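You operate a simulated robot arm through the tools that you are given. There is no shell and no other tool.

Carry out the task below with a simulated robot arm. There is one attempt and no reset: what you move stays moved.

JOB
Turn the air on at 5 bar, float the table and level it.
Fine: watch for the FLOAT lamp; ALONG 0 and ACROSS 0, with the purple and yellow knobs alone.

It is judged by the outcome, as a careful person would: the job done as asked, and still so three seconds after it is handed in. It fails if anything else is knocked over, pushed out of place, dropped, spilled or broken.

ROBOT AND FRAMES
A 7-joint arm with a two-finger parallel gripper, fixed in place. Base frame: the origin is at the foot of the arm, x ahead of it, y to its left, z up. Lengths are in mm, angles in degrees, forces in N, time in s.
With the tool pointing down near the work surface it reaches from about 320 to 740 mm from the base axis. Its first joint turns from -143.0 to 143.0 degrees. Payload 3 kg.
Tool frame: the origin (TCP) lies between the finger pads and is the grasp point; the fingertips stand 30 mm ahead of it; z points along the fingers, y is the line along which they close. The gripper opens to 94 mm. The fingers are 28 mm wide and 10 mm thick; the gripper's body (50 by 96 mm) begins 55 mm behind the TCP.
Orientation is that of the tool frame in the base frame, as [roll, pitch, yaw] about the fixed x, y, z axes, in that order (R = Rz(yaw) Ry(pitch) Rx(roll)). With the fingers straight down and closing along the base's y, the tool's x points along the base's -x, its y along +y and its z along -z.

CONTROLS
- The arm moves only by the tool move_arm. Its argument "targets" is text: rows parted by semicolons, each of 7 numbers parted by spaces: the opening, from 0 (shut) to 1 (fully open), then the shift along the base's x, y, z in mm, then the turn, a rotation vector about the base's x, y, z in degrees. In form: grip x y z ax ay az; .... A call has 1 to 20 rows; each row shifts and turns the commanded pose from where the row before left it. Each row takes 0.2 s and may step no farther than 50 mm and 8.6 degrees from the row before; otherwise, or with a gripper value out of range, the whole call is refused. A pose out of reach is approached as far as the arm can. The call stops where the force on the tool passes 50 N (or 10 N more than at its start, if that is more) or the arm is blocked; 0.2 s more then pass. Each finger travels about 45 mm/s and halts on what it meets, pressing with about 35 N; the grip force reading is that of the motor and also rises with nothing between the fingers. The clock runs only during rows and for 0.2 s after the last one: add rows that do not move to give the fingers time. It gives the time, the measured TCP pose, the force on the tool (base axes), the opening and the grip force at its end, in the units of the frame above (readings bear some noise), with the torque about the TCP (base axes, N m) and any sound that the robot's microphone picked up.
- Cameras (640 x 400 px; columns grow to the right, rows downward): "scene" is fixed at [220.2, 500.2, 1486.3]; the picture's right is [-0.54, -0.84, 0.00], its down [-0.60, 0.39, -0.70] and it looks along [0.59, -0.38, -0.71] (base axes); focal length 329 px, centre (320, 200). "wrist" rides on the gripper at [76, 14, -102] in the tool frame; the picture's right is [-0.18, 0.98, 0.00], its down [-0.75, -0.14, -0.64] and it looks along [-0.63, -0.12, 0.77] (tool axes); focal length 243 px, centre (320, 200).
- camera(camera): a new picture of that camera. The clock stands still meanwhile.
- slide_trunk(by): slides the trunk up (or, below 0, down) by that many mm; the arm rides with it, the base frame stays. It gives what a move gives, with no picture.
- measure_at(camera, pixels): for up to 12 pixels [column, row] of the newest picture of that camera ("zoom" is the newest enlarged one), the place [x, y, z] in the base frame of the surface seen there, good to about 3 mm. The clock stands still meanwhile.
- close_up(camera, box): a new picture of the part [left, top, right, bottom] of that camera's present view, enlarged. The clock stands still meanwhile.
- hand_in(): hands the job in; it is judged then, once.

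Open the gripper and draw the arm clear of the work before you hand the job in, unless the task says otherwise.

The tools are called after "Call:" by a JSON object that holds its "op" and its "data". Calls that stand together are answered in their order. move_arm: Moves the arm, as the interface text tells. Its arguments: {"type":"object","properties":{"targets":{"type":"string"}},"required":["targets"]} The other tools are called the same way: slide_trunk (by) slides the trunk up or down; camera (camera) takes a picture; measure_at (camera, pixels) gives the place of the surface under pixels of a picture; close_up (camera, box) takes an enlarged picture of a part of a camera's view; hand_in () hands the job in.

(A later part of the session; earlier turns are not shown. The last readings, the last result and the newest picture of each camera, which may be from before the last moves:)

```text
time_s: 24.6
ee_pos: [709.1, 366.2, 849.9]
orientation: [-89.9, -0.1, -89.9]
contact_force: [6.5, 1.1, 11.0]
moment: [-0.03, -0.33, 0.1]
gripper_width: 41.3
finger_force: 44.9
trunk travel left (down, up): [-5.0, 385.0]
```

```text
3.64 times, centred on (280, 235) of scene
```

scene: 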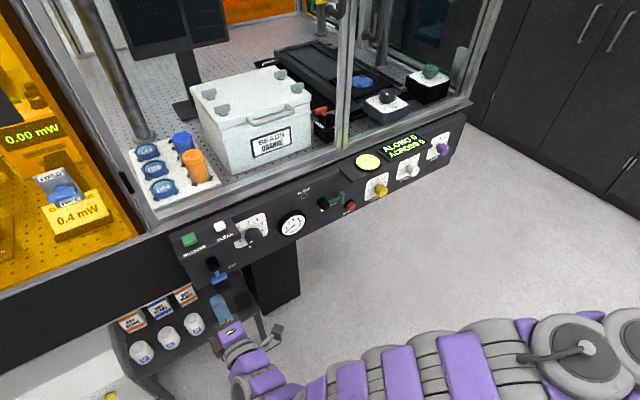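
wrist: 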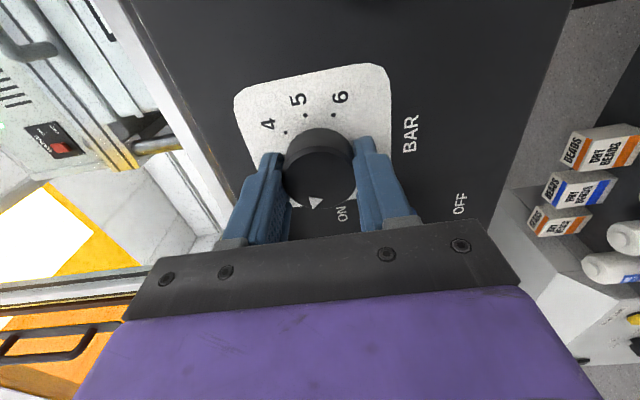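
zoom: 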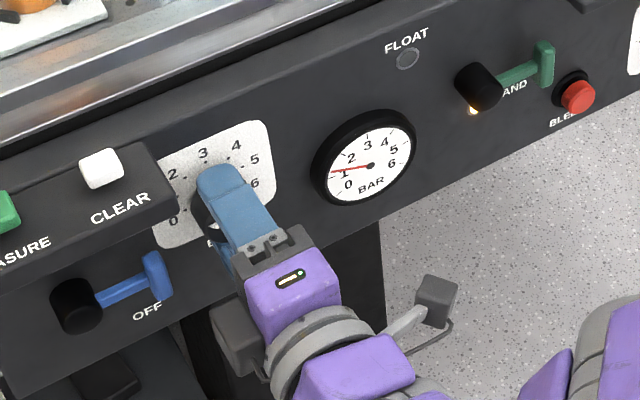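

The knob (41 mm) is gripped. I adjust +1.5 mm in z for centring and turn clockwise (+x) 32° to test the direction on the gauge.

Call:
{"op": "move_arm", "data": {"targets": "0.2 0 0 1.5 0 0 0; 0.2 0 0 0 8 0 0; 0.2 0 0 0 8 0 0; 0.2 0 0 0 8 0 0; 0.2 0 0 0 8 0 0; 0.2 0 0 0 0 0 0"}}

Call:
{"op": "close_up", "data": {"camera": "wrist", "box": [220, 60, 440, 230]}}

Call:
{"op": "close_up", "data": {"camera": "scene", "box": [200, 180, 360, 290]}}

```text
time_s: 26.0
ee_pos: [709.3, 365.2, 851.3]
orientation: [-90.0, 32.0, -89.9]
contact_force: [2.4, 2.3, 3.4]
moment: [0.02, -0.17, 0.45]
gripper_width: 41.2
finger_force: 45.1
trunk travel left (down, up): [-5.0, 385.0]
```

```text
2.35 times, centred on (330, 145) of wrist
```

zoom: 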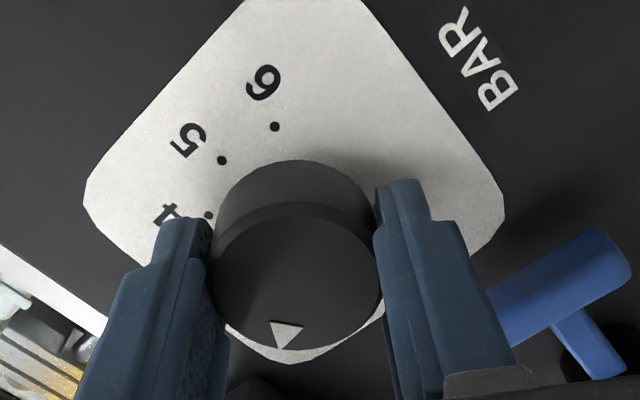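

```text
3.64 times, centred on (280, 235) of scene
```

zoom: 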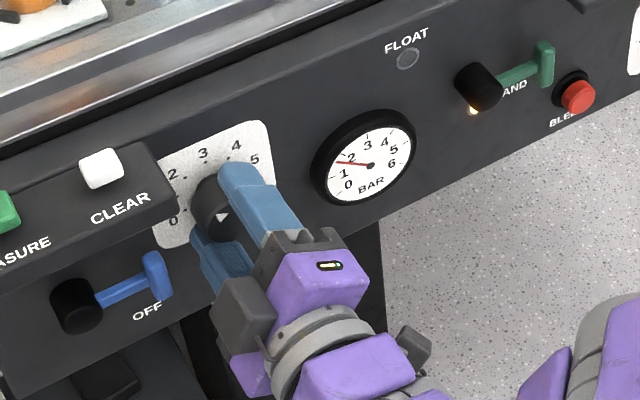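

The gauge rises, so the direction is right. I continue 64° clockwise.

Call:
{"op": "move_arm", "data": {"targets": "0.2 0 0 0 8 0 0; 0.2 0 0 0 8 0 0; 0.2 0 0 0 8 0 0; 0.2 0 0 0 8 0 0; 0.2 0 0 0 8 0 0; 0.2 0 0 0 8 0 0; 0.2 0 0 0 8 0 0; 0.2 0 0 0 8 0 0; 0.2 0 0 0 0 0 0; 0.2 0 0 0 0 0 0; 0.2 0 0 0 0 0 0; 0.2 0 0 0 0 0 0"}}

Call:
{"op": "close_up", "data": {"camera": "wrist", "box": [220, 60, 440, 230]}}

Call:
{"op": "close_up", "data": {"camera": "scene", "box": [200, 180, 360, 290]}}

```text
time_s: 28.6
ee_pos: [709.3, 364.3, 850.4]
orientation: [89.5, 84.0, 89.5]
contact_force: [-6.4, 4.1, -0.3]
moment: [-0.01, -0.04, 0.04]
gripper_width: 41.4
finger_force: 45.7
trunk travel left (down, up): [-5.0, 385.0]
```

```text
2.35 times, centred on (330, 145) of wrist
```

zoom: 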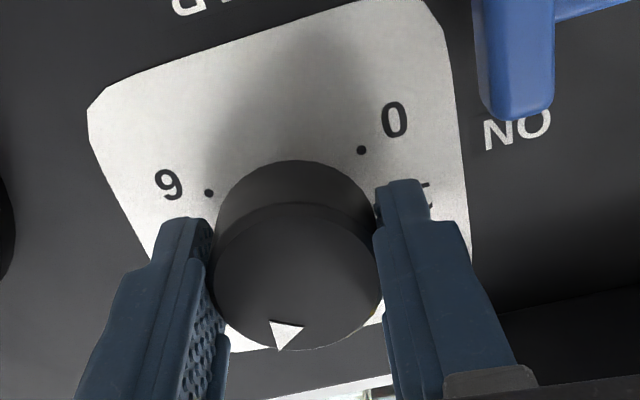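

```text
3.64 times, centred on (280, 235) of scene
```

zoom: 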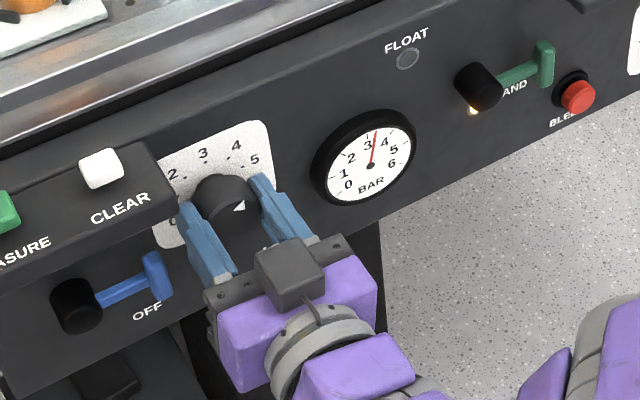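

The gauge is now about 3.4. I turn another 40° and wait for it to settle before fine setting.

Call:
{"op": "move_arm", "data": {"targets": "0.2 0 0 0 8 0 0; 0.2 0 0 0 8 0 0; 0.2 0 0 0 8 0 0; 0.2 0 0 0 8 0 0; 0.2 0 0 0 8 0 0; 0.2 0 0 0 0 0 0; 0.2 0 0 0 0 0 0; 0.2 0 0 0 0 0 0; 0.2 0 0 0 0 0 0; 0.2 0 0 0 0 0 0; 0.2 0 0 0 0 0 0; 0.2 0 0 0 0 0 0; 0.2 0 0 0 0 0 0; 0.2 0 0 0 0 0 0; 0.2 0 0 0 0 0 0"}}

Call:
{"op": "close_up", "data": {"camera": "wrist", "box": [220, 60, 440, 230]}}

Call:
{"op": "close_up", "data": {"camera": "scene", "box": [260, 190, 320, 240]}}

```text
time_s: 31.8
ee_pos: [710.1, 364.6, 849.8]
orientation: [90.1, 44.1, 89.8]
contact_force: [-10.7, 0.7, -6.1]
moment: [0.01, 0.17, 0.03]
gripper_width: 41.1
finger_force: 45.2
trunk travel left (down, up): [-5.0, 385.0]
```

```text
2.35 times, centred on (330, 145) of wrist
```

zoom: 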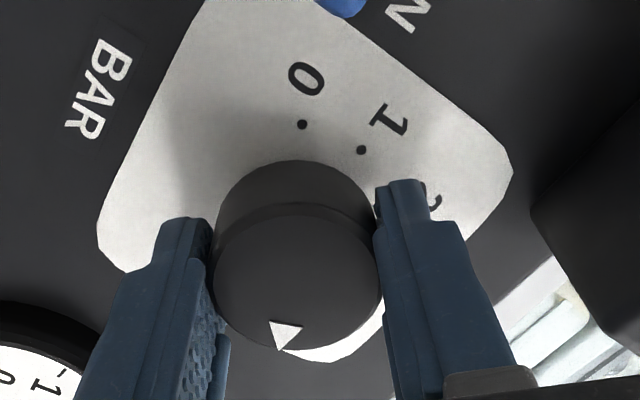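

```text
8.00 times, centred on (290, 215) of scene
```

zoom: 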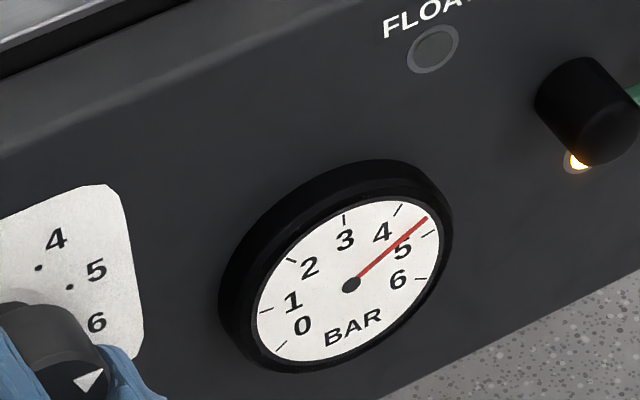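

By my reckoning the needle stands at ≈4.7 (between ticks 4 and 5). I wait one more second to see whether it is settled.

Call:
{"op": "move_arm", "data": {"targets": "0.2 0 0 0 0 0 0; 0.2 0 0 0 0 0 0; 0.2 0 0 0 0 0 0; 0.2 0 0 0 0 0 0; 0.2 0 0 0 0 0 0"}}

Call:
{"op": "close_up", "data": {"camera": "scene", "box": [270, 200, 310, 240]}}

```text
time_s: 33.0
ee_pos: [709.8, 364.2, 849.6]
orientation: [90.0, 44.1, 89.9]
contact_force: [-11.8, 0.3, -7.0]
moment: [0.02, 0.19, -0.04]
gripper_width: 41.4
finger_force: 45.2
trunk travel left (down, up): [-5.0, 385.0]
```

```text
10.00 times, centred on (290, 220) of scene
```

zoom: 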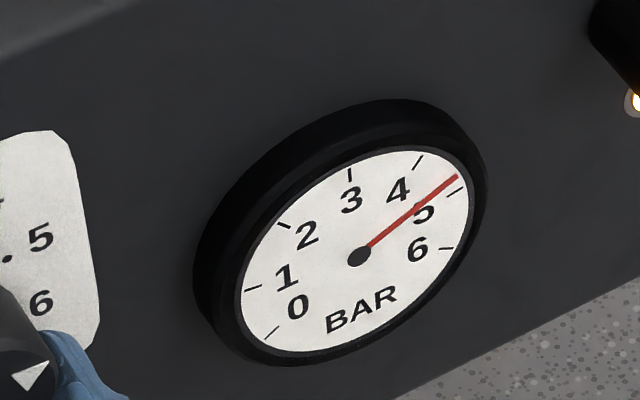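

The gauge has settled at about 4.72. I turn another 10° clockwise and let it settle.

Call:
{"op": "move_arm", "data": {"targets": "0.2 0 0 0 5 0 0; 0.2 0 0 0 5 0 0; 0.2 0 0 0 0 0 0; 0.2 0 0 0 0 0 0; 0.2 0 0 0 0 0 0; 0.2 0 0 0 0 0 0; 0.2 0 0 0 0 0 0; 0.2 0 0 0 0 0 0; 0.2 0 0 0 0 0 0; 0.2 0 0 0 0 0 0"}}

Call:
{"op": "close_up", "data": {"camera": "scene", "box": [270, 200, 310, 240]}}

```text
time_s: 35.2
ee_pos: [708.7, 364.8, 849.9]
orientation: [90.0, 34.1, 89.9]
contact_force: [-8.5, 0.8, -5.7]
moment: [0.01, 0.04, 0.0]
gripper_width: 41.0
finger_force: 44.9
trunk travel left (down, up): [-5.0, 385.0]
```

```text
10.00 times, centred on (290, 220) of scene
```

zoom: 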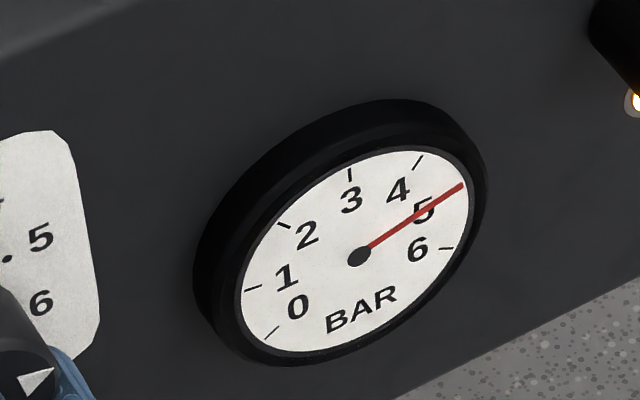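

The needle now lies right on the 5 tick. I'll magnify further to verify.

Call:
{"op": "close_up", "data": {"camera": "scene", "box": [288, 205, 304, 221]}}

Call:
{"op": "camera", "data": {"camera": "wrist"}}

```text
16.00 times, centred on (296, 213) of scene
```

zoom: 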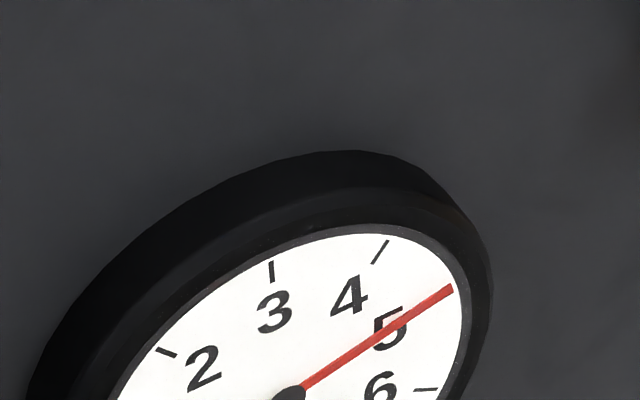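

```text
taken
```

wrist: 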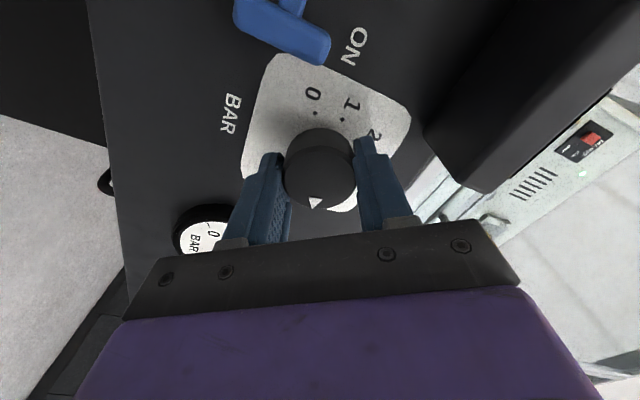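

The needle covers the 5 tick exactly. I release the knob and back away along −x.

Call:
{"op": "move_arm", "data": {"targets": "0.45 0 0 0 0 0 0; 0.65 0 0 0 0 0 0; 0.65 0 0 0 0 0 0; 0.65 -25 0 0 0 0 0; 0.65 -35 0 0 0 0 0; 0.65 -35 0 0 0 0 0; 0.65 0 0 0 0 0 0"}}

Call:
{"op": "close_up", "data": {"camera": "scene", "box": [270, 200, 310, 240]}}

Call:
{"op": "camera", "data": {"camera": "wrist"}}

Call:
{"op": "camera", "data": {"camera": "scene"}}

```text
time_s: 36.8
ee_pos: [614.5, 364.8, 850.2]
orientation: [90.0, 34.1, 89.8]
contact_force: [0.1, 0.1, 0.5]
moment: [0.0, 0.02, 0.0]
gripper_width: 61.1
finger_force: 0.2
trunk travel left (down, up): [-5.0, 385.0]
```

```text
10.00 times, centred on (290, 220) of scene
```

zoom: 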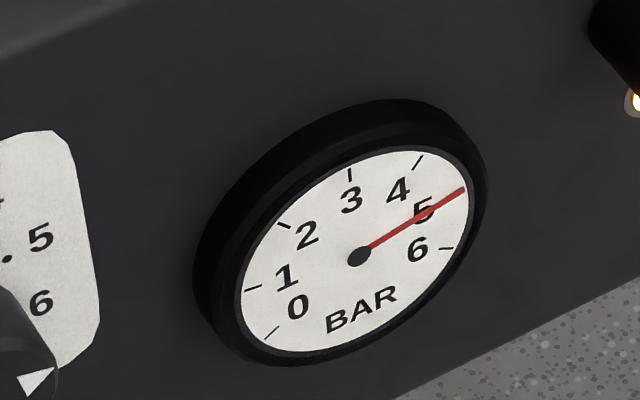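

```text
taken
```

wrist: 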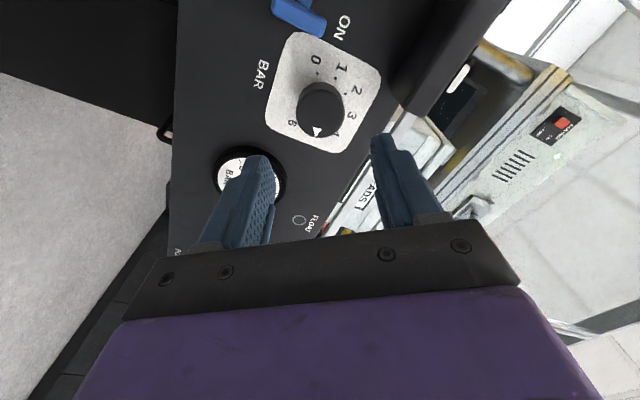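

```text
taken
```

scene: 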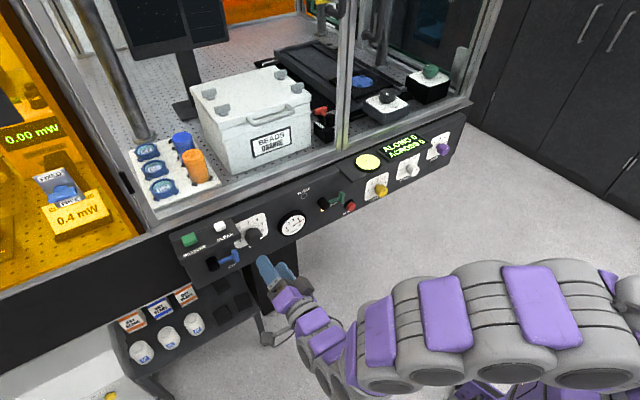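

The gauge needle may have crept slightly. I'll magnify it again.

Call:
{"op": "close_up", "data": {"camera": "scene", "box": [288, 208, 304, 224]}}

Call:
{"op": "close_up", "data": {"camera": "wrist", "box": [250, 20, 410, 170]}}

```text
16.00 times, centred on (296, 216) of scene
```

zoom: 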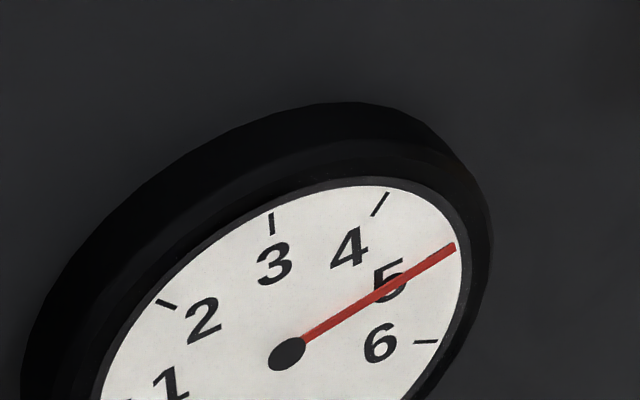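

```text
2.67 times, centred on (330, 95) of wrist
```

zoom: 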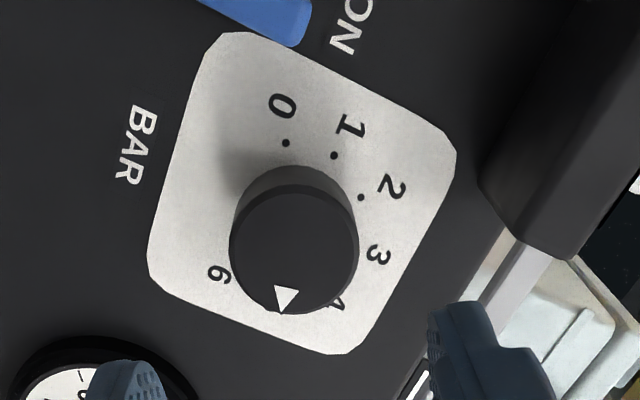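

The pressure is about 5.0 bar; I'll recheck later. Next the green LAND/FLOAT lever: I move to y≈155 while rolling the tool back, to view it closely.

Call:
{"op": "move_arm", "data": {"targets": "0.5 0 -30 0 -8 0 0; 0.4 0 -30 0 -8 0 0; 0.3 0 -30 0 -8 0 0; 0.2 0 -30 0 -8 0 0; 0.1 0 -30 0 -8 0 0; 0 0 -30 0 -8 0 0; 0 0 -20 0 -8 0 0; 0 0 0 0 0 0 0"}}

Call:
{"op": "camera", "data": {"camera": "wrist"}}

Call:
{"op": "close_up", "data": {"camera": "scene", "box": [260, 170, 400, 260]}}

```text
time_s: 38.6
ee_pos: [613.8, 164.0, 850.8]
orientation: [-55.8, 89.8, -56.0]
contact_force: [0.5, -0.2, -0.4]
moment: [-0.01, -0.01, 0.05]
gripper_width: 0.0
finger_force: 32.9
trunk travel left (down, up): [-5.0, 385.0]
```

```text
taken
```

wrist: 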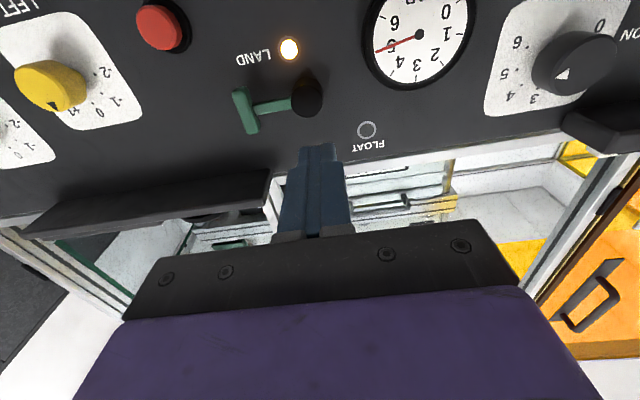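

```text
4.44 times, centred on (330, 215) of scene
```

zoom: 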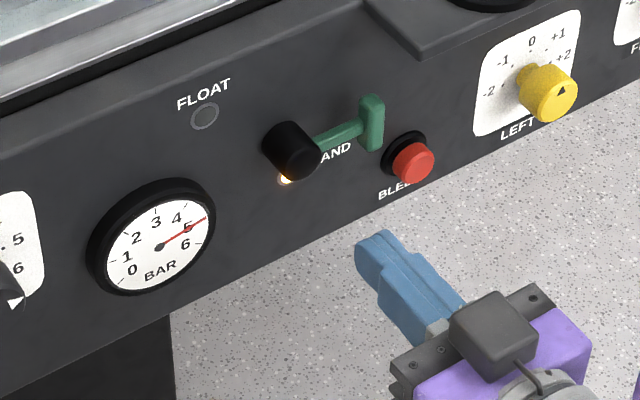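

The wrist view shows the gauge and green lever well. I'll zoom on both and measure the lever.

Call:
{"op": "close_up", "data": {"camera": "wrist", "box": [220, 0, 480, 160]}}

Call:
{"op": "measure_at", "data": {"camera": "zoom", "pixels": [[210, 240], [170, 240], [245, 240], [210, 285], [212, 200], [50, 225], [85, 330], [65, 270], [140, 262], [170, 120], [360, 320], [80, 145]]}}

Call:
{"op": "close_up", "data": {"camera": "wrist", "box": [360, 0, 480, 100]}}

```text
2.46 times, centred on (350, 80) of wrist
```

zoom: 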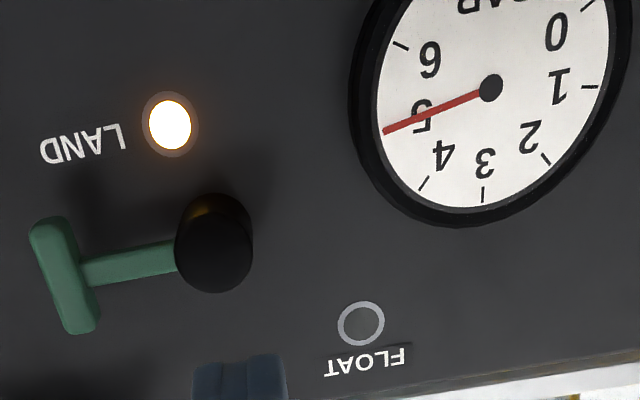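

```text
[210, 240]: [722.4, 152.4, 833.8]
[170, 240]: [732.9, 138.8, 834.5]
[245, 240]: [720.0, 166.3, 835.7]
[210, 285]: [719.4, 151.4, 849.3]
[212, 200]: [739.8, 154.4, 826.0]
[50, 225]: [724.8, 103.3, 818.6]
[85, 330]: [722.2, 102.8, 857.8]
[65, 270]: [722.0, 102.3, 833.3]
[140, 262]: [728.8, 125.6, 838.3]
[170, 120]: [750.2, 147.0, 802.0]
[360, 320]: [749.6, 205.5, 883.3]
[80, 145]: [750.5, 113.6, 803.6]
```

```text
4.00 times, centred on (420, 50) of wrist
```

zoom: 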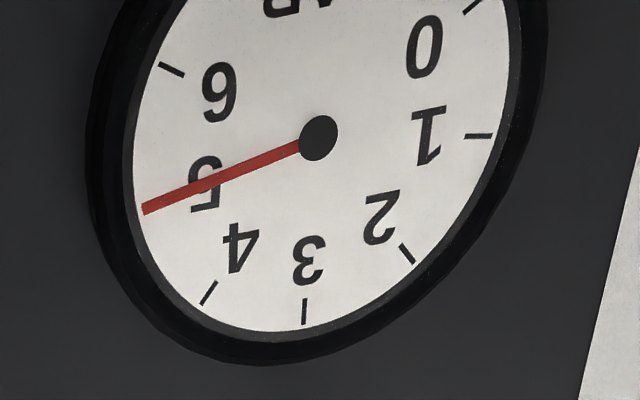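

The gauge reads 5 squarely from here. Lever hub ≈ (y152, z840), T-bar at y≈103, z 815–862. I'll measure the overhanging ledge near the lever before pushing it.

Call:
{"op": "measure_at", "data": {"camera": "wrist", "pixels": [[265, 180], [150, 205], [60, 225], [225, 222], [300, 160], [240, 165], [120, 180], [165, 30], [48, 85]]}}

Call:
{"op": "measure_at", "data": {"camera": "scene", "pixels": [[345, 180], [340, 175], [350, 190], [380, 172], [335, 172], [345, 168], [430, 152], [310, 185]]}}

```text
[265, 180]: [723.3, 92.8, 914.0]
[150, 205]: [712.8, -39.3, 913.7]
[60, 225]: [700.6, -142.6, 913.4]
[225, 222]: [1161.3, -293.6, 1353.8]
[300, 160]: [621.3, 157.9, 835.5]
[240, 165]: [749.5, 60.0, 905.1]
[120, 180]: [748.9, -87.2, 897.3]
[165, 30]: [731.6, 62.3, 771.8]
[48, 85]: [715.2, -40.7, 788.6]
```

```text
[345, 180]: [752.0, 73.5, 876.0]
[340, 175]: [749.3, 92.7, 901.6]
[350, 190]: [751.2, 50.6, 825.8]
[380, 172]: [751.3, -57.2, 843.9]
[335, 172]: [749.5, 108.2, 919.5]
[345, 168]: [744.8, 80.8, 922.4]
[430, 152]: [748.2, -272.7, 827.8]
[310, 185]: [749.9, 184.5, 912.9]
```

The ledge underside is at z≈913 and only at y<95, so there's room to push the lever up. I position the closed fingers below the T-bar (y≈103, z≈796) and advance.

Call:
{"op": "move_arm", "data": {"targets": "0 0 -30 -27 0 0 0; 0 0 -31 -27.5 0 0 0; 0 35 0 0 0 0 0; 0 35 0 0 0 0 0; 0 27 0 0 0 0 0; 0 0 0 0 0 0 0"}}

Call:
{"op": "camera", "data": {"camera": "wrist"}}

Call:
{"op": "close_up", "data": {"camera": "scene", "box": [260, 160, 420, 260]}}

```text
time_s: 40.0
ee_pos: [711.8, 103.4, 796.6]
orientation: [-40.8, 89.9, -40.8]
contact_force: [-0.6, -0.3, 0.5]
moment: [0.0, 0.01, -0.03]
gripper_width: 0.2
finger_force: 33.1
trunk travel left (down, up): [-5.0, 385.0]
```

```text
taken
```

wrist: 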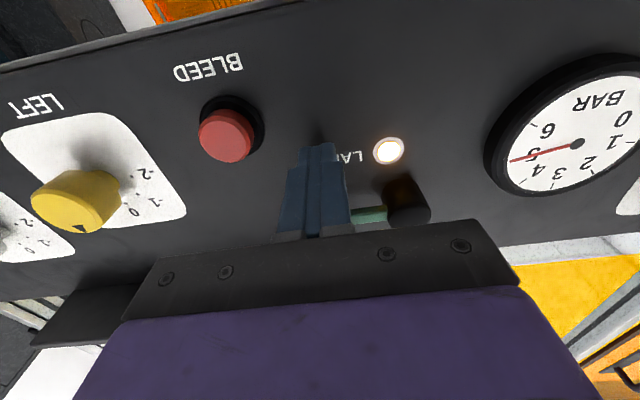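

```text
4.00 times, centred on (340, 210) of scene
```

zoom: 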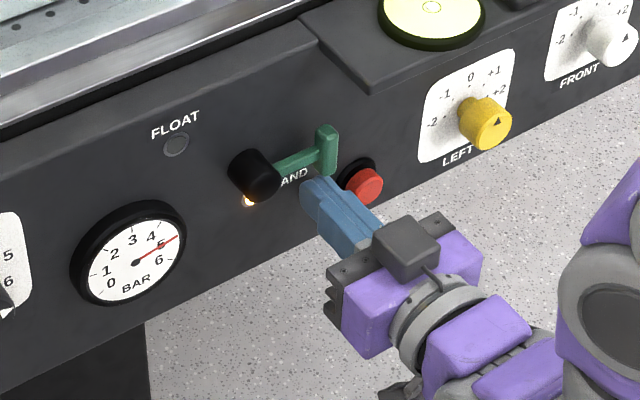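

The fingers are under the T-bar, clear of BLEED. I push it upward along the arc to about 30° and check.

Call:
{"op": "move_arm", "data": {"targets": "0 0 -1.4 9.4 0 0 0; 0 0 -7.6 12 0 0 0; 0 0 -4.3 14.9 0 0 0; 0 0 0 0 0 0 0"}}

Call:
{"op": "close_up", "data": {"camera": "scene", "box": [260, 160, 420, 260]}}

Call:
{"op": "camera", "data": {"camera": "wrist"}}

```text
time_s: 41.0
ee_pos: [710.9, 89.8, 833.1]
orientation: [-34.2, 90.0, -34.2]
contact_force: [1.1, 0.3, -0.4]
moment: [-0.02, 0.0, -0.03]
gripper_width: 0.0
finger_force: 32.9
trunk travel left (down, up): [-5.0, 385.0]
```

```text
4.00 times, centred on (340, 210) of scene
```

zoom: 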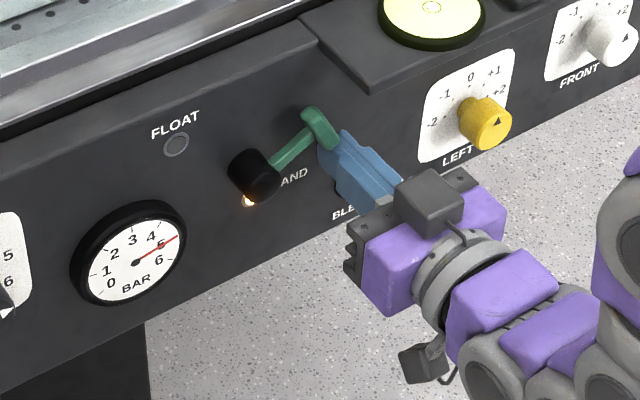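

```text
taken
```

wrist: 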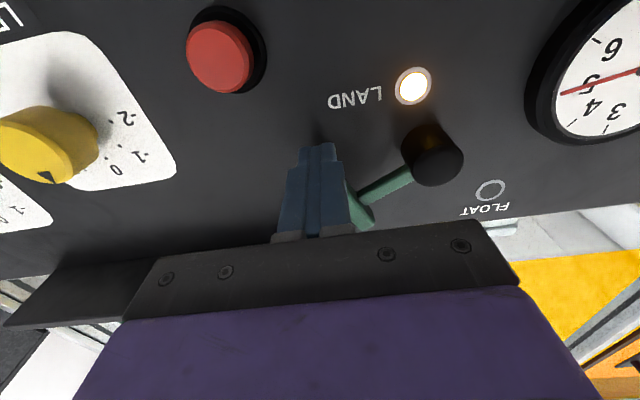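

The lever turns freely upward. I continue the arc toward vertical.

Call:
{"op": "move_arm", "data": {"targets": "0 0 0.4 16.1 0 0 0; 0 0 5.6 16.3 0 0 0; 0 0 10.8 14.2 0 0 0; 0 0 12 8 0 0 0; 0 0 0 0 0 0 0"}}

Call:
{"op": "close_up", "data": {"camera": "scene", "box": [260, 140, 440, 250]}}

Call:
{"op": "camera", "data": {"camera": "wrist"}}

```text
time_s: 42.2
ee_pos: [712.3, 118.6, 886.6]
orientation: [-43.5, 89.9, -43.5]
contact_force: [-0.1, 0.5, -0.5]
moment: [0.0, -0.02, 0.02]
gripper_width: 0.0
finger_force: 33.4
trunk travel left (down, up): [-5.0, 385.0]
```

```text
3.56 times, centred on (350, 195) of scene
```

zoom: 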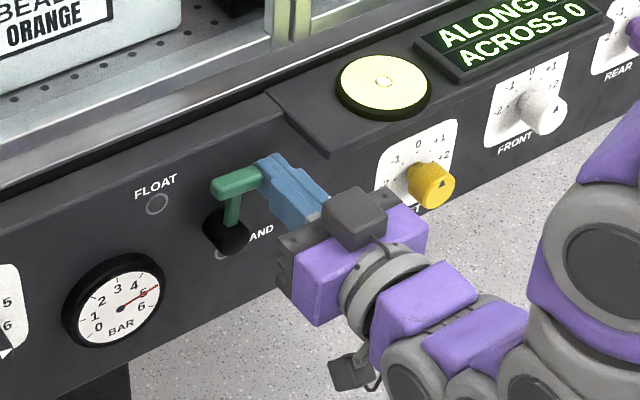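

```text
taken
```

wrist: 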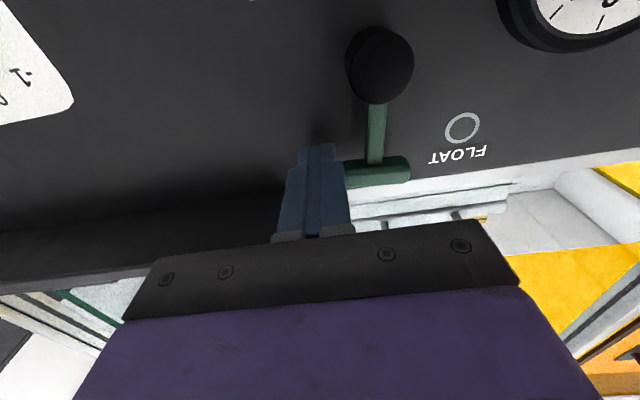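

The lever is nearly vertical and the LAND lamp appears to have gone out. I push a few mm further to find the end stop, then wait.

Call:
{"op": "move_arm", "data": {"targets": "0 0 2.5 1 0 0 0; 0 0 2.5 1 0 0 0; 0 0 2.5 0 0 0 0; 0 0 0 0 0 0 0; 0 0 0 0 0 0 0"}}

Call:
{"op": "close_up", "data": {"camera": "scene", "box": [260, 140, 440, 250]}}

Call:
{"op": "camera", "data": {"camera": "wrist"}}

```text
time_s: 43.4
ee_pos: [711.7, 125.2, 889.4]
orientation: [-7.4, 89.9, -7.3]
contact_force: [0.8, -1.7, 1.5]
moment: [0.03, -0.05, -0.05]
gripper_width: 0.2
finger_force: 32.9
trunk travel left (down, up): [-5.0, 385.0]
```

```text
3.56 times, centred on (350, 195) of scene
```

zoom: 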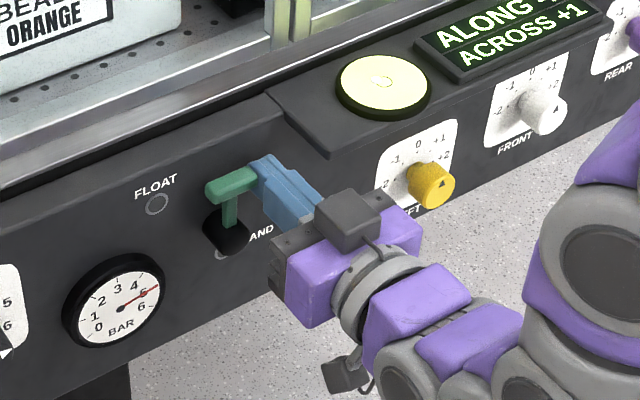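

```text
taken
```

wrist: 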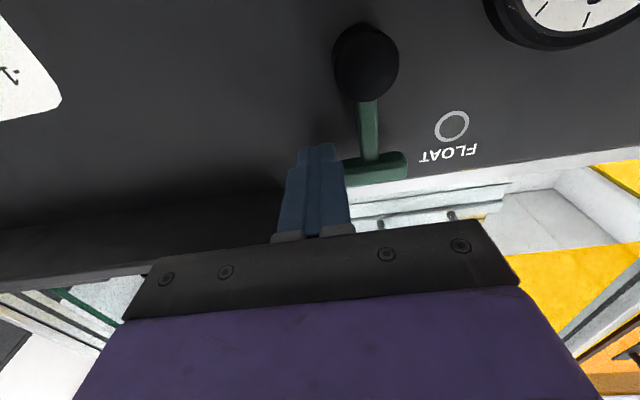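

The table has begun to rise (ACROSS shows +1). I push 3 mm more to confirm the lever's end stop and wait.

Call:
{"op": "move_arm", "data": {"targets": "0 0 2 0 0 0 0; 0 0 2 0 0 0 0; 0 0 0 0 0 0 0; 0 0 0 0 0 0 0; 0 0 0 0 0 0 0"}}

Call:
{"op": "close_up", "data": {"camera": "scene", "box": [260, 140, 440, 250]}}

```text
time_s: 44.6
ee_pos: [711.4, 125.9, 889.6]
orientation: [75.0, 89.8, 74.8]
contact_force: [2.4, -20.0, 1.4]
moment: [0.07, 0.01, -0.34]
gripper_width: 0.0
finger_force: 32.9
trunk travel left (down, up): [-5.0, 385.0]
```

```text
3.56 times, centred on (350, 195) of scene
```

zoom: 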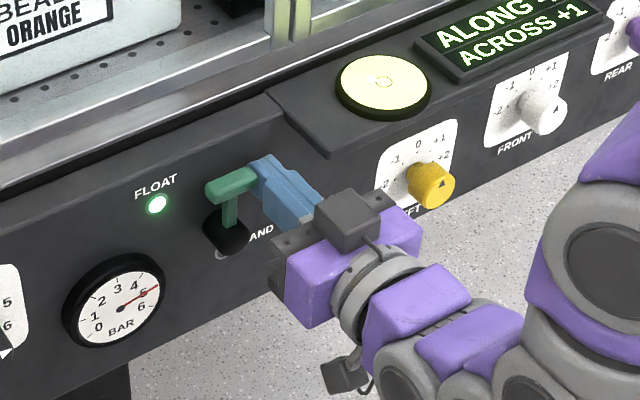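

The FLOAT lamp is lit green and the lever is against its stop (−20 N). I relax off the lever and back away, then read the display.

Call:
{"op": "move_arm", "data": {"targets": "0 0 -8 0 0 0 0; 0 -30 0 0 0 0 0; 0 -40 0 0 0 0 0; 0 -25 0 -20 0 0 0; 0 0 0 0 0 0 0"}}

Call:
{"op": "camera", "data": {"camera": "scene"}}

Call:
{"op": "close_up", "data": {"camera": "scene", "box": [270, 120, 470, 240]}}

Call:
{"op": "camera", "data": {"camera": "wrist"}}

```text
time_s: 45.8
ee_pos: [615.9, 122.7, 868.6]
orientation: [-37.9, 89.9, -37.9]
contact_force: [-0.9, -0.4, -0.4]
moment: [0.01, 0.0, 0.0]
gripper_width: 0.1
finger_force: 32.9
trunk travel left (down, up): [-5.0, 385.0]
```

```text
taken
```

scene: 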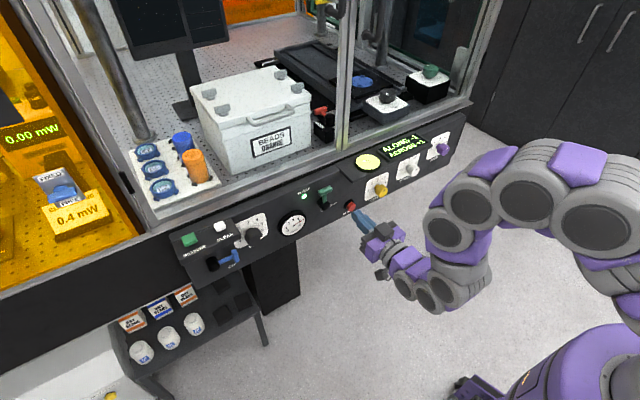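

```text
3.20 times, centred on (370, 180) of scene
```

zoom: 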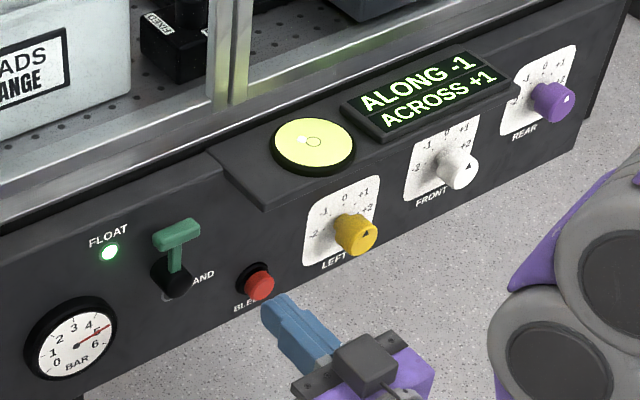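

```text
taken
```

wrist: 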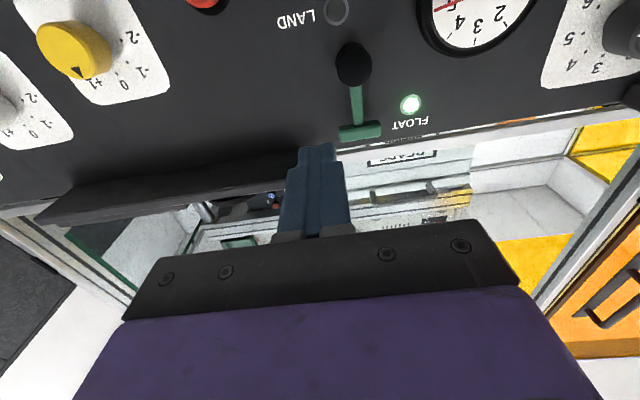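

FLOAT is lit; display reads ALONG −1, ACROSS +1. I move toward the yellow knob (y≈−42, z≈807) and open the gripper while the table settles.

Call:
{"op": "move_arm", "data": {"targets": "0.2 0 -40 -15 0 0 0; 0.4 0 -40 -15 0 0 0; 0.6 0 -42 -15 0 0 0; 0.66 0 -40 -12 0 0 0; 0.66 0 0 0 0 0 0; 0.66 0 0 0 0 0 0; 0.66 0 0 0 0 0 0"}}

Call:
{"op": "camera", "data": {"camera": "wrist"}}

Call:
{"op": "close_up", "data": {"camera": "scene", "box": [320, 120, 460, 220]}}

```text
time_s: 47.4
ee_pos: [614.8, -40.4, 812.6]
orientation: [-15.9, 89.9, -15.9]
contact_force: [-0.1, 1.0, -0.1]
moment: [0.0, -0.02, -0.03]
gripper_width: 61.7
finger_force: 0.1
trunk travel left (down, up): [-5.0, 385.0]
```

```text
taken
```

wrist: 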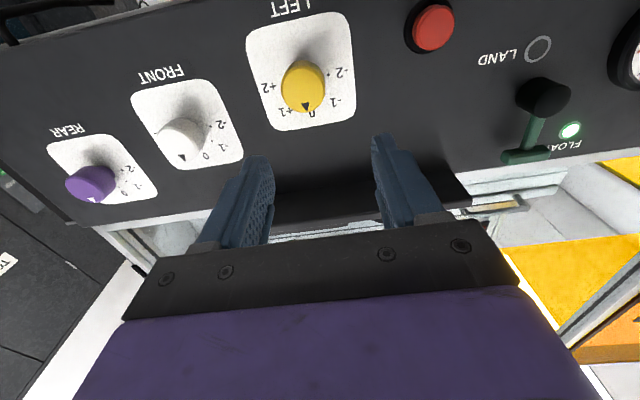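

```text
4.00 times, centred on (390, 170) of scene
```

zoom: 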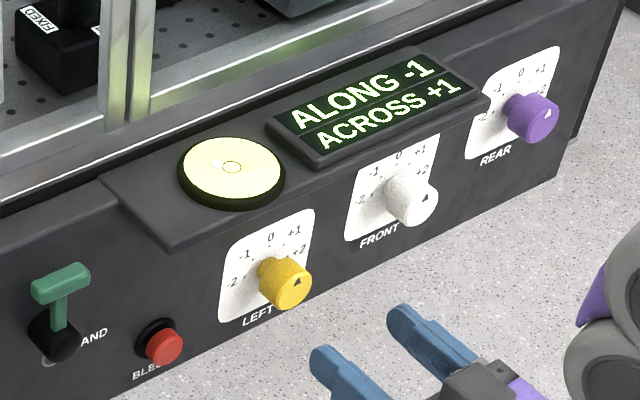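

The display is stable at ALONG −1, ACROSS +1. I zoom on the knobs and measure the yellow one.

Call:
{"op": "close_up", "data": {"camera": "wrist", "box": [230, 0, 370, 140]}}

Call:
{"op": "measure_at", "data": {"camera": "zoom", "pixels": [[330, 240], [250, 235], [400, 240], [325, 175], [325, 300], [340, 312], [325, 120]]}}

Call:
{"op": "close_up", "data": {"camera": "wrist", "box": [40, 60, 240, 210]}}

```text
2.86 times, centred on (300, 70) of wrist
```

zoom: 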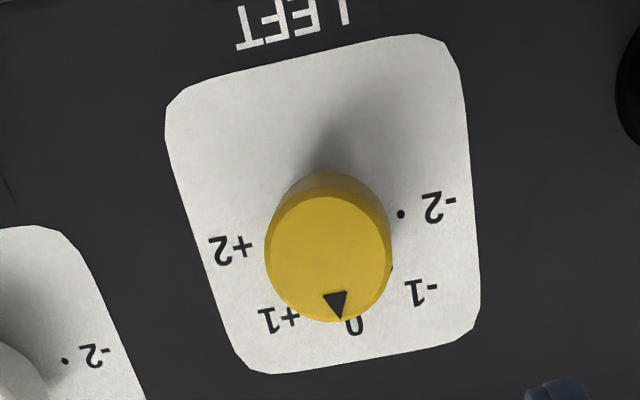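

```text
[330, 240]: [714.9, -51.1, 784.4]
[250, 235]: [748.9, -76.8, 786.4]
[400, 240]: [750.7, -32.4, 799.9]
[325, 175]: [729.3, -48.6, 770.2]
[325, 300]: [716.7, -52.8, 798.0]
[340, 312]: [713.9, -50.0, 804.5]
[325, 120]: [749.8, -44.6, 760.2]
```

```text
2.67 times, centred on (140, 135) of wrist
```

zoom: 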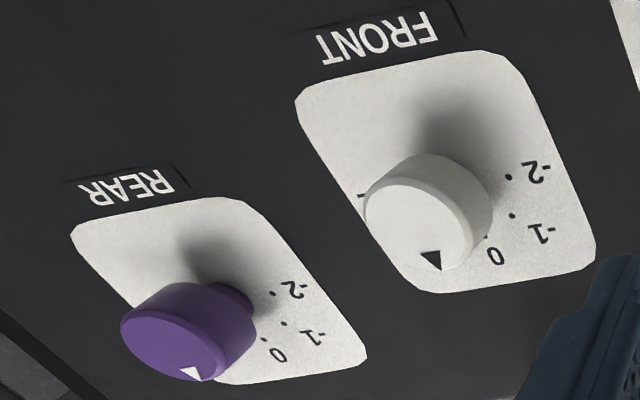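

I measure the yellow knob's face edges to find its centre and size.

Call:
{"op": "close_up", "data": {"camera": "wrist", "box": [270, 50, 340, 130]}}

Call:
{"op": "measure_at", "data": {"camera": "wrist", "pixels": [[284, 87], [324, 88], [302, 70], [304, 110], [303, 90], [305, 107], [347, 75], [344, 95]]}}

```text
5.00 times, centred on (305, 90) of wrist
```

zoom: 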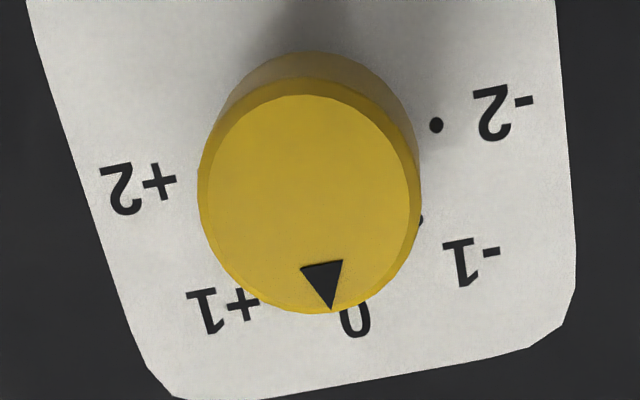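

```text
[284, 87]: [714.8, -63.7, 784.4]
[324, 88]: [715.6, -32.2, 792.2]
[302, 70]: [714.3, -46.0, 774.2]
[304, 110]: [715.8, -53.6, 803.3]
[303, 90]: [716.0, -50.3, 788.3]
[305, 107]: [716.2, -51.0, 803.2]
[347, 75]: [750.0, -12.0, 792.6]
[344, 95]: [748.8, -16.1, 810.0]
```

Yellow's pointer is at 0 and its centre is about (y−49, z789). Since purple (REAR) probably affects both axes, I do it first: move to y≈−290.

Call:
{"op": "move_arm", "data": {"targets": "0.66 0 -42 3 0 0 0; 0.66 0 -42 3 0 0 0; 0.66 0 -42 3 0 0 0; 0.66 0 -42 3 0 0 0; 0.66 0 -42 3 0 0 0; 0.66 0 -40 3 0 0 0; 0.66 0 0 0 0 0 0"}}

Call:
{"op": "camera", "data": {"camera": "wrist"}}

Call:
{"op": "close_up", "data": {"camera": "scene", "box": [320, 110, 480, 220]}}

```text
time_s: 49.0
ee_pos: [617.8, -291.0, 829.5]
orientation: [10.0, 89.9, 10.0]
contact_force: [0.7, 0.2, -0.5]
moment: [0.03, 0.0, 0.01]
gripper_width: 61.9
finger_force: 0.0
trunk travel left (down, up): [-5.0, 385.0]
```

```text
taken
```

wrist: 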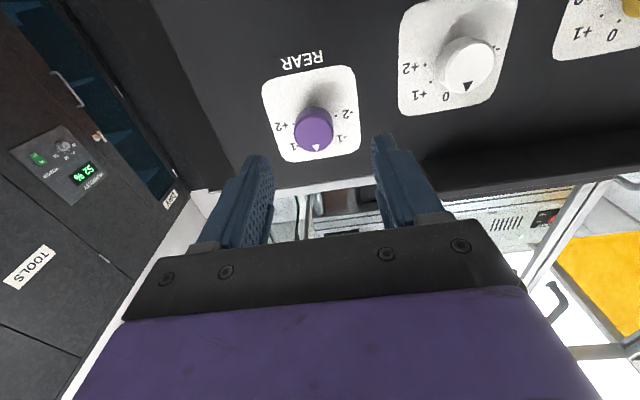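

```text
3.64 times, centred on (400, 165) of scene
```

zoom: 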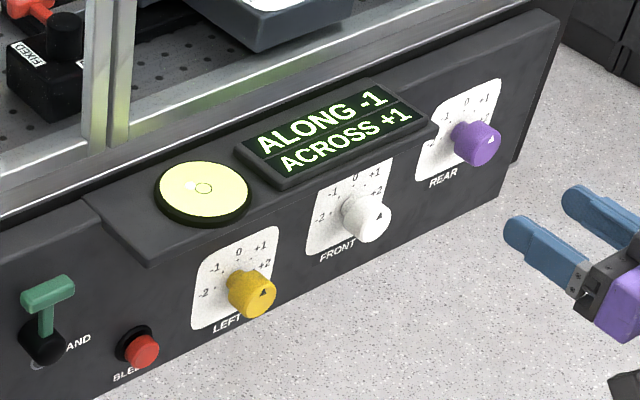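

I zoom on the purple knob and measure its face edges.

Call:
{"op": "close_up", "data": {"camera": "wrist", "box": [260, 60, 370, 170]}}

Call:
{"op": "measure_at", "data": {"camera": "wrist", "pixels": [[296, 130], [332, 130], [314, 114], [315, 150], [314, 132], [316, 148], [337, 115], [336, 131], [315, 90]]}}

```text
3.64 times, centred on (315, 115) of wrist
```

zoom: 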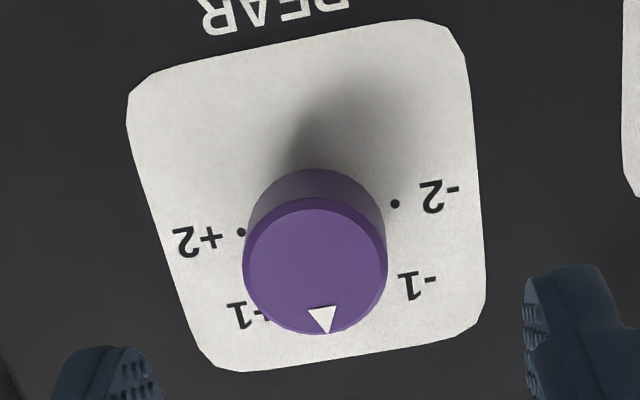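

```text
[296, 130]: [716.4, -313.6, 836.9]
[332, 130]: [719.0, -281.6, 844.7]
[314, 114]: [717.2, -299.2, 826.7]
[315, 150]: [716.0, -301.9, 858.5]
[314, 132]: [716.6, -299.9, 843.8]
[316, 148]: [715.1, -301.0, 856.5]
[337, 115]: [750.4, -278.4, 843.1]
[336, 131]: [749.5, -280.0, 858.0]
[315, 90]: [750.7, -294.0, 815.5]
```

Purple's centre is about (y−298, z842), Ø≈32 mm. I align, advance to x≈711 and close on it.

Call:
{"op": "move_arm", "data": {"targets": "0.66 0 -7 12.5 0 0 0; 0.66 35 0 0 0 0 0; 0.66 35 0 0 0 0 0; 0.66 23 0 0 0 0 0; 0.5 0 0 0 0 0 0; 0.3 0 0 0 0 0 0; 0.2 0 0 0 0 0 0; 0.2 0 0 0 0 0 0"}}

Call:
{"op": "camera", "data": {"camera": "wrist"}}

Call:
{"op": "close_up", "data": {"camera": "scene", "box": [320, 110, 480, 220]}}

```text
time_s: 50.8
ee_pos: [708.4, -299.7, 840.2]
orientation: [56.1, 89.9, 55.9]
contact_force: [5.2, -11.5, 1.4]
moment: [0.03, 0.2, -0.39]
gripper_width: 35.7
finger_force: 44.8
trunk travel left (down, up): [-5.0, 385.0]
```

```text
taken
```

wrist: 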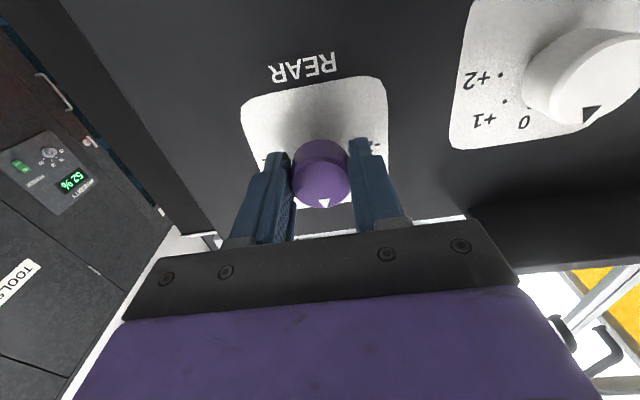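

```text
3.64 times, centred on (400, 165) of scene
```

zoom: 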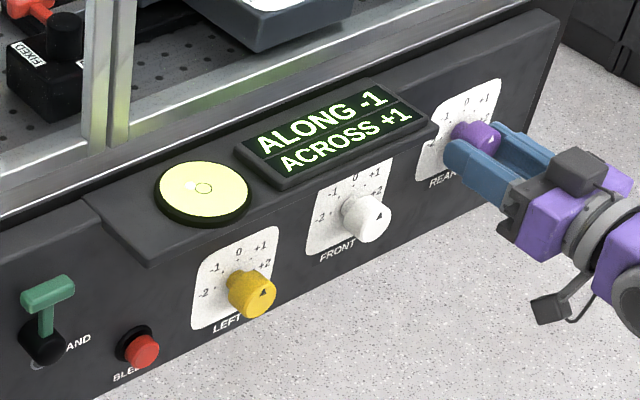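

The knob is held (35.7 mm). I shift −1.5 mm in y for centring and turn −16° (counter-clockwise) as a test of the effect on the display.

Call:
{"op": "move_arm", "data": {"targets": "0.2 0 -1.5 0.5 0 0 0; 0.2 0 0 0 -8 0 0; 0.2 0 0 0 -8 0 0; 0.2 0 0 0 0 0 0; 0.2 0 0 0 0 0 0; 0.2 0 0 0 0 0 0; 0.2 0 0 0 0 0 0; 0.2 0 0 0 0 0 0; 0.2 0 0 0 0 0 0; 0.2 0 0 0 0 0 0; 0.2 0 0 0 0 0 0"}}

Call:
{"op": "close_up", "data": {"camera": "scene", "box": [350, 120, 450, 190]}}

Call:
{"op": "close_up", "data": {"camera": "wrist", "box": [230, 70, 410, 230]}}

```text
time_s: 53.2
ee_pos: [709.7, -300.4, 842.1]
orientation: [-90.1, 74.2, -90.1]
contact_force: [-8.6, -12.7, -12.6]
moment: [0.03, 0.37, -0.31]
gripper_width: 35.6
finger_force: 45.1
trunk travel left (down, up): [-5.0, 385.0]
```

```text
5.71 times, centred on (400, 155) of scene
```

zoom: 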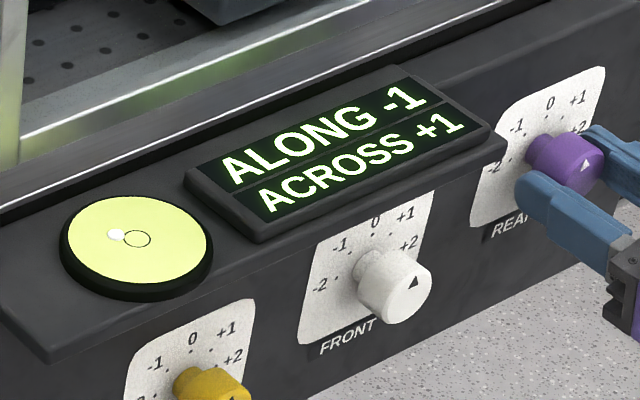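

```text
2.50 times, centred on (320, 150) of wrist
```

zoom: 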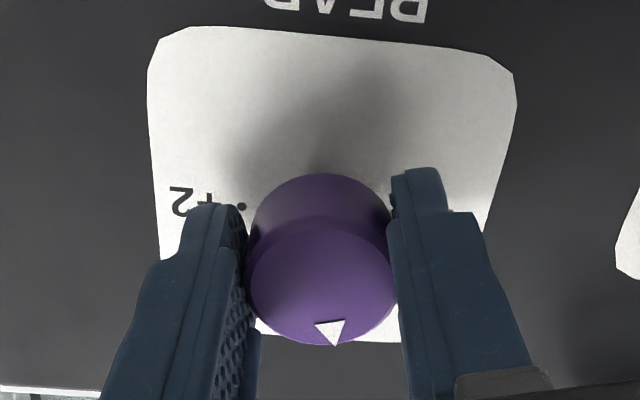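

The digital reading hasn't changed, but the bullseye bubble gives a continuous reading. I'll zoom on it.

Call:
{"op": "close_up", "data": {"camera": "scene", "box": [356, 152, 382, 172]}}

```text
16.00 times, centred on (369, 162) of scene
```

zoom: 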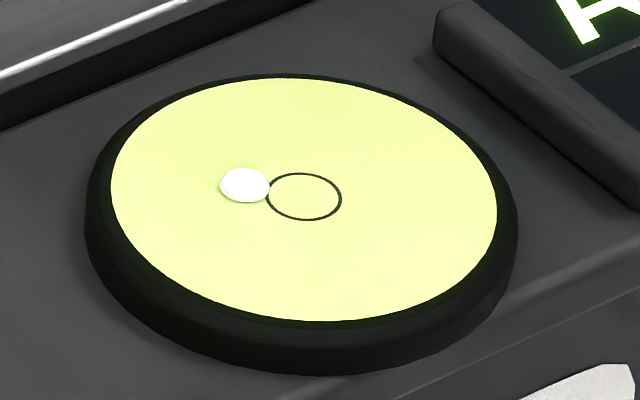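

The bubble (244,185) sits left of the ring (304,196), i.e. the rear and left are high. I turn purple another −16° and watch the bubble's shift.

Call:
{"op": "move_arm", "data": {"targets": "0.2 0 -1 1 -8 0 0; 0.2 0 0 0 -8 0 0; 0.2 0 0 0 0 0 0; 0.2 0 0 0 0 0 0; 0.2 0 0 0 0 0 0; 0.2 0 0 0 0 0 0; 0.2 0 0 0 0 0 0; 0.2 0 0 0 0 0 0; 0.2 0 0 0 0 0 0; 0.2 0 0 0 0 0 0; 0.2 0 0 0 0 0 0; 0.2 0 0 0 0 0 0"}}

Call:
{"op": "close_up", "data": {"camera": "scene", "box": [356, 152, 382, 172]}}

Call:
{"op": "close_up", "data": {"camera": "scene", "box": [350, 120, 450, 190]}}

Call:
{"op": "close_up", "data": {"camera": "wrist", "box": [230, 70, 410, 230]}}

```text
time_s: 55.8
ee_pos: [709.1, -301.2, 842.3]
orientation: [-90.1, 58.3, -90.1]
contact_force: [-20.2, -11.7, -26.5]
moment: [-0.04, 0.83, -0.33]
gripper_width: 35.1
finger_force: 45.0
trunk travel left (down, up): [-5.0, 385.0]
```

```text
16.00 times, centred on (369, 162) of scene
```

zoom: 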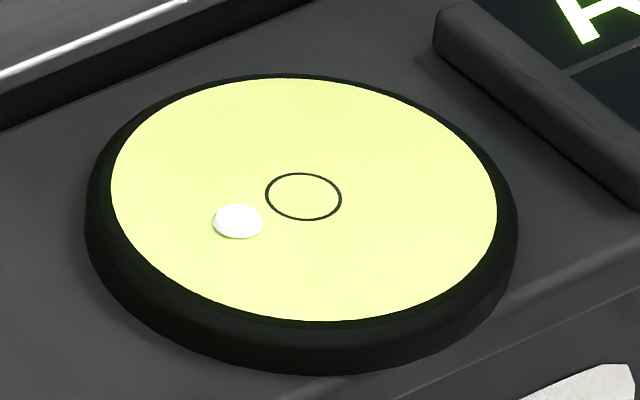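

```text
5.71 times, centred on (400, 155) of scene
```

zoom: 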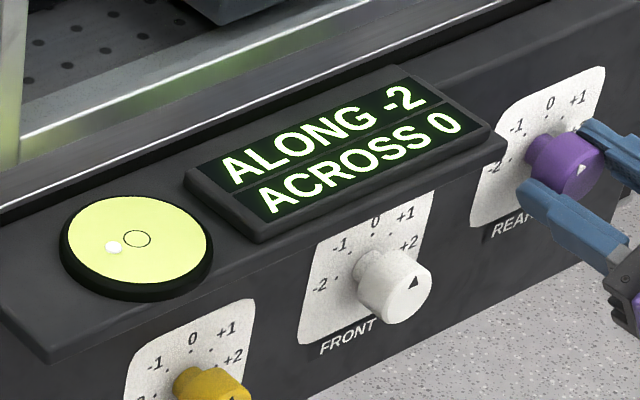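

```text
2.50 times, centred on (320, 150) of wrist
```

zoom: 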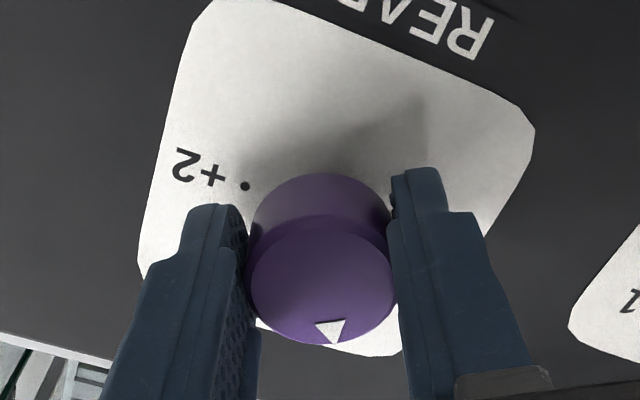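

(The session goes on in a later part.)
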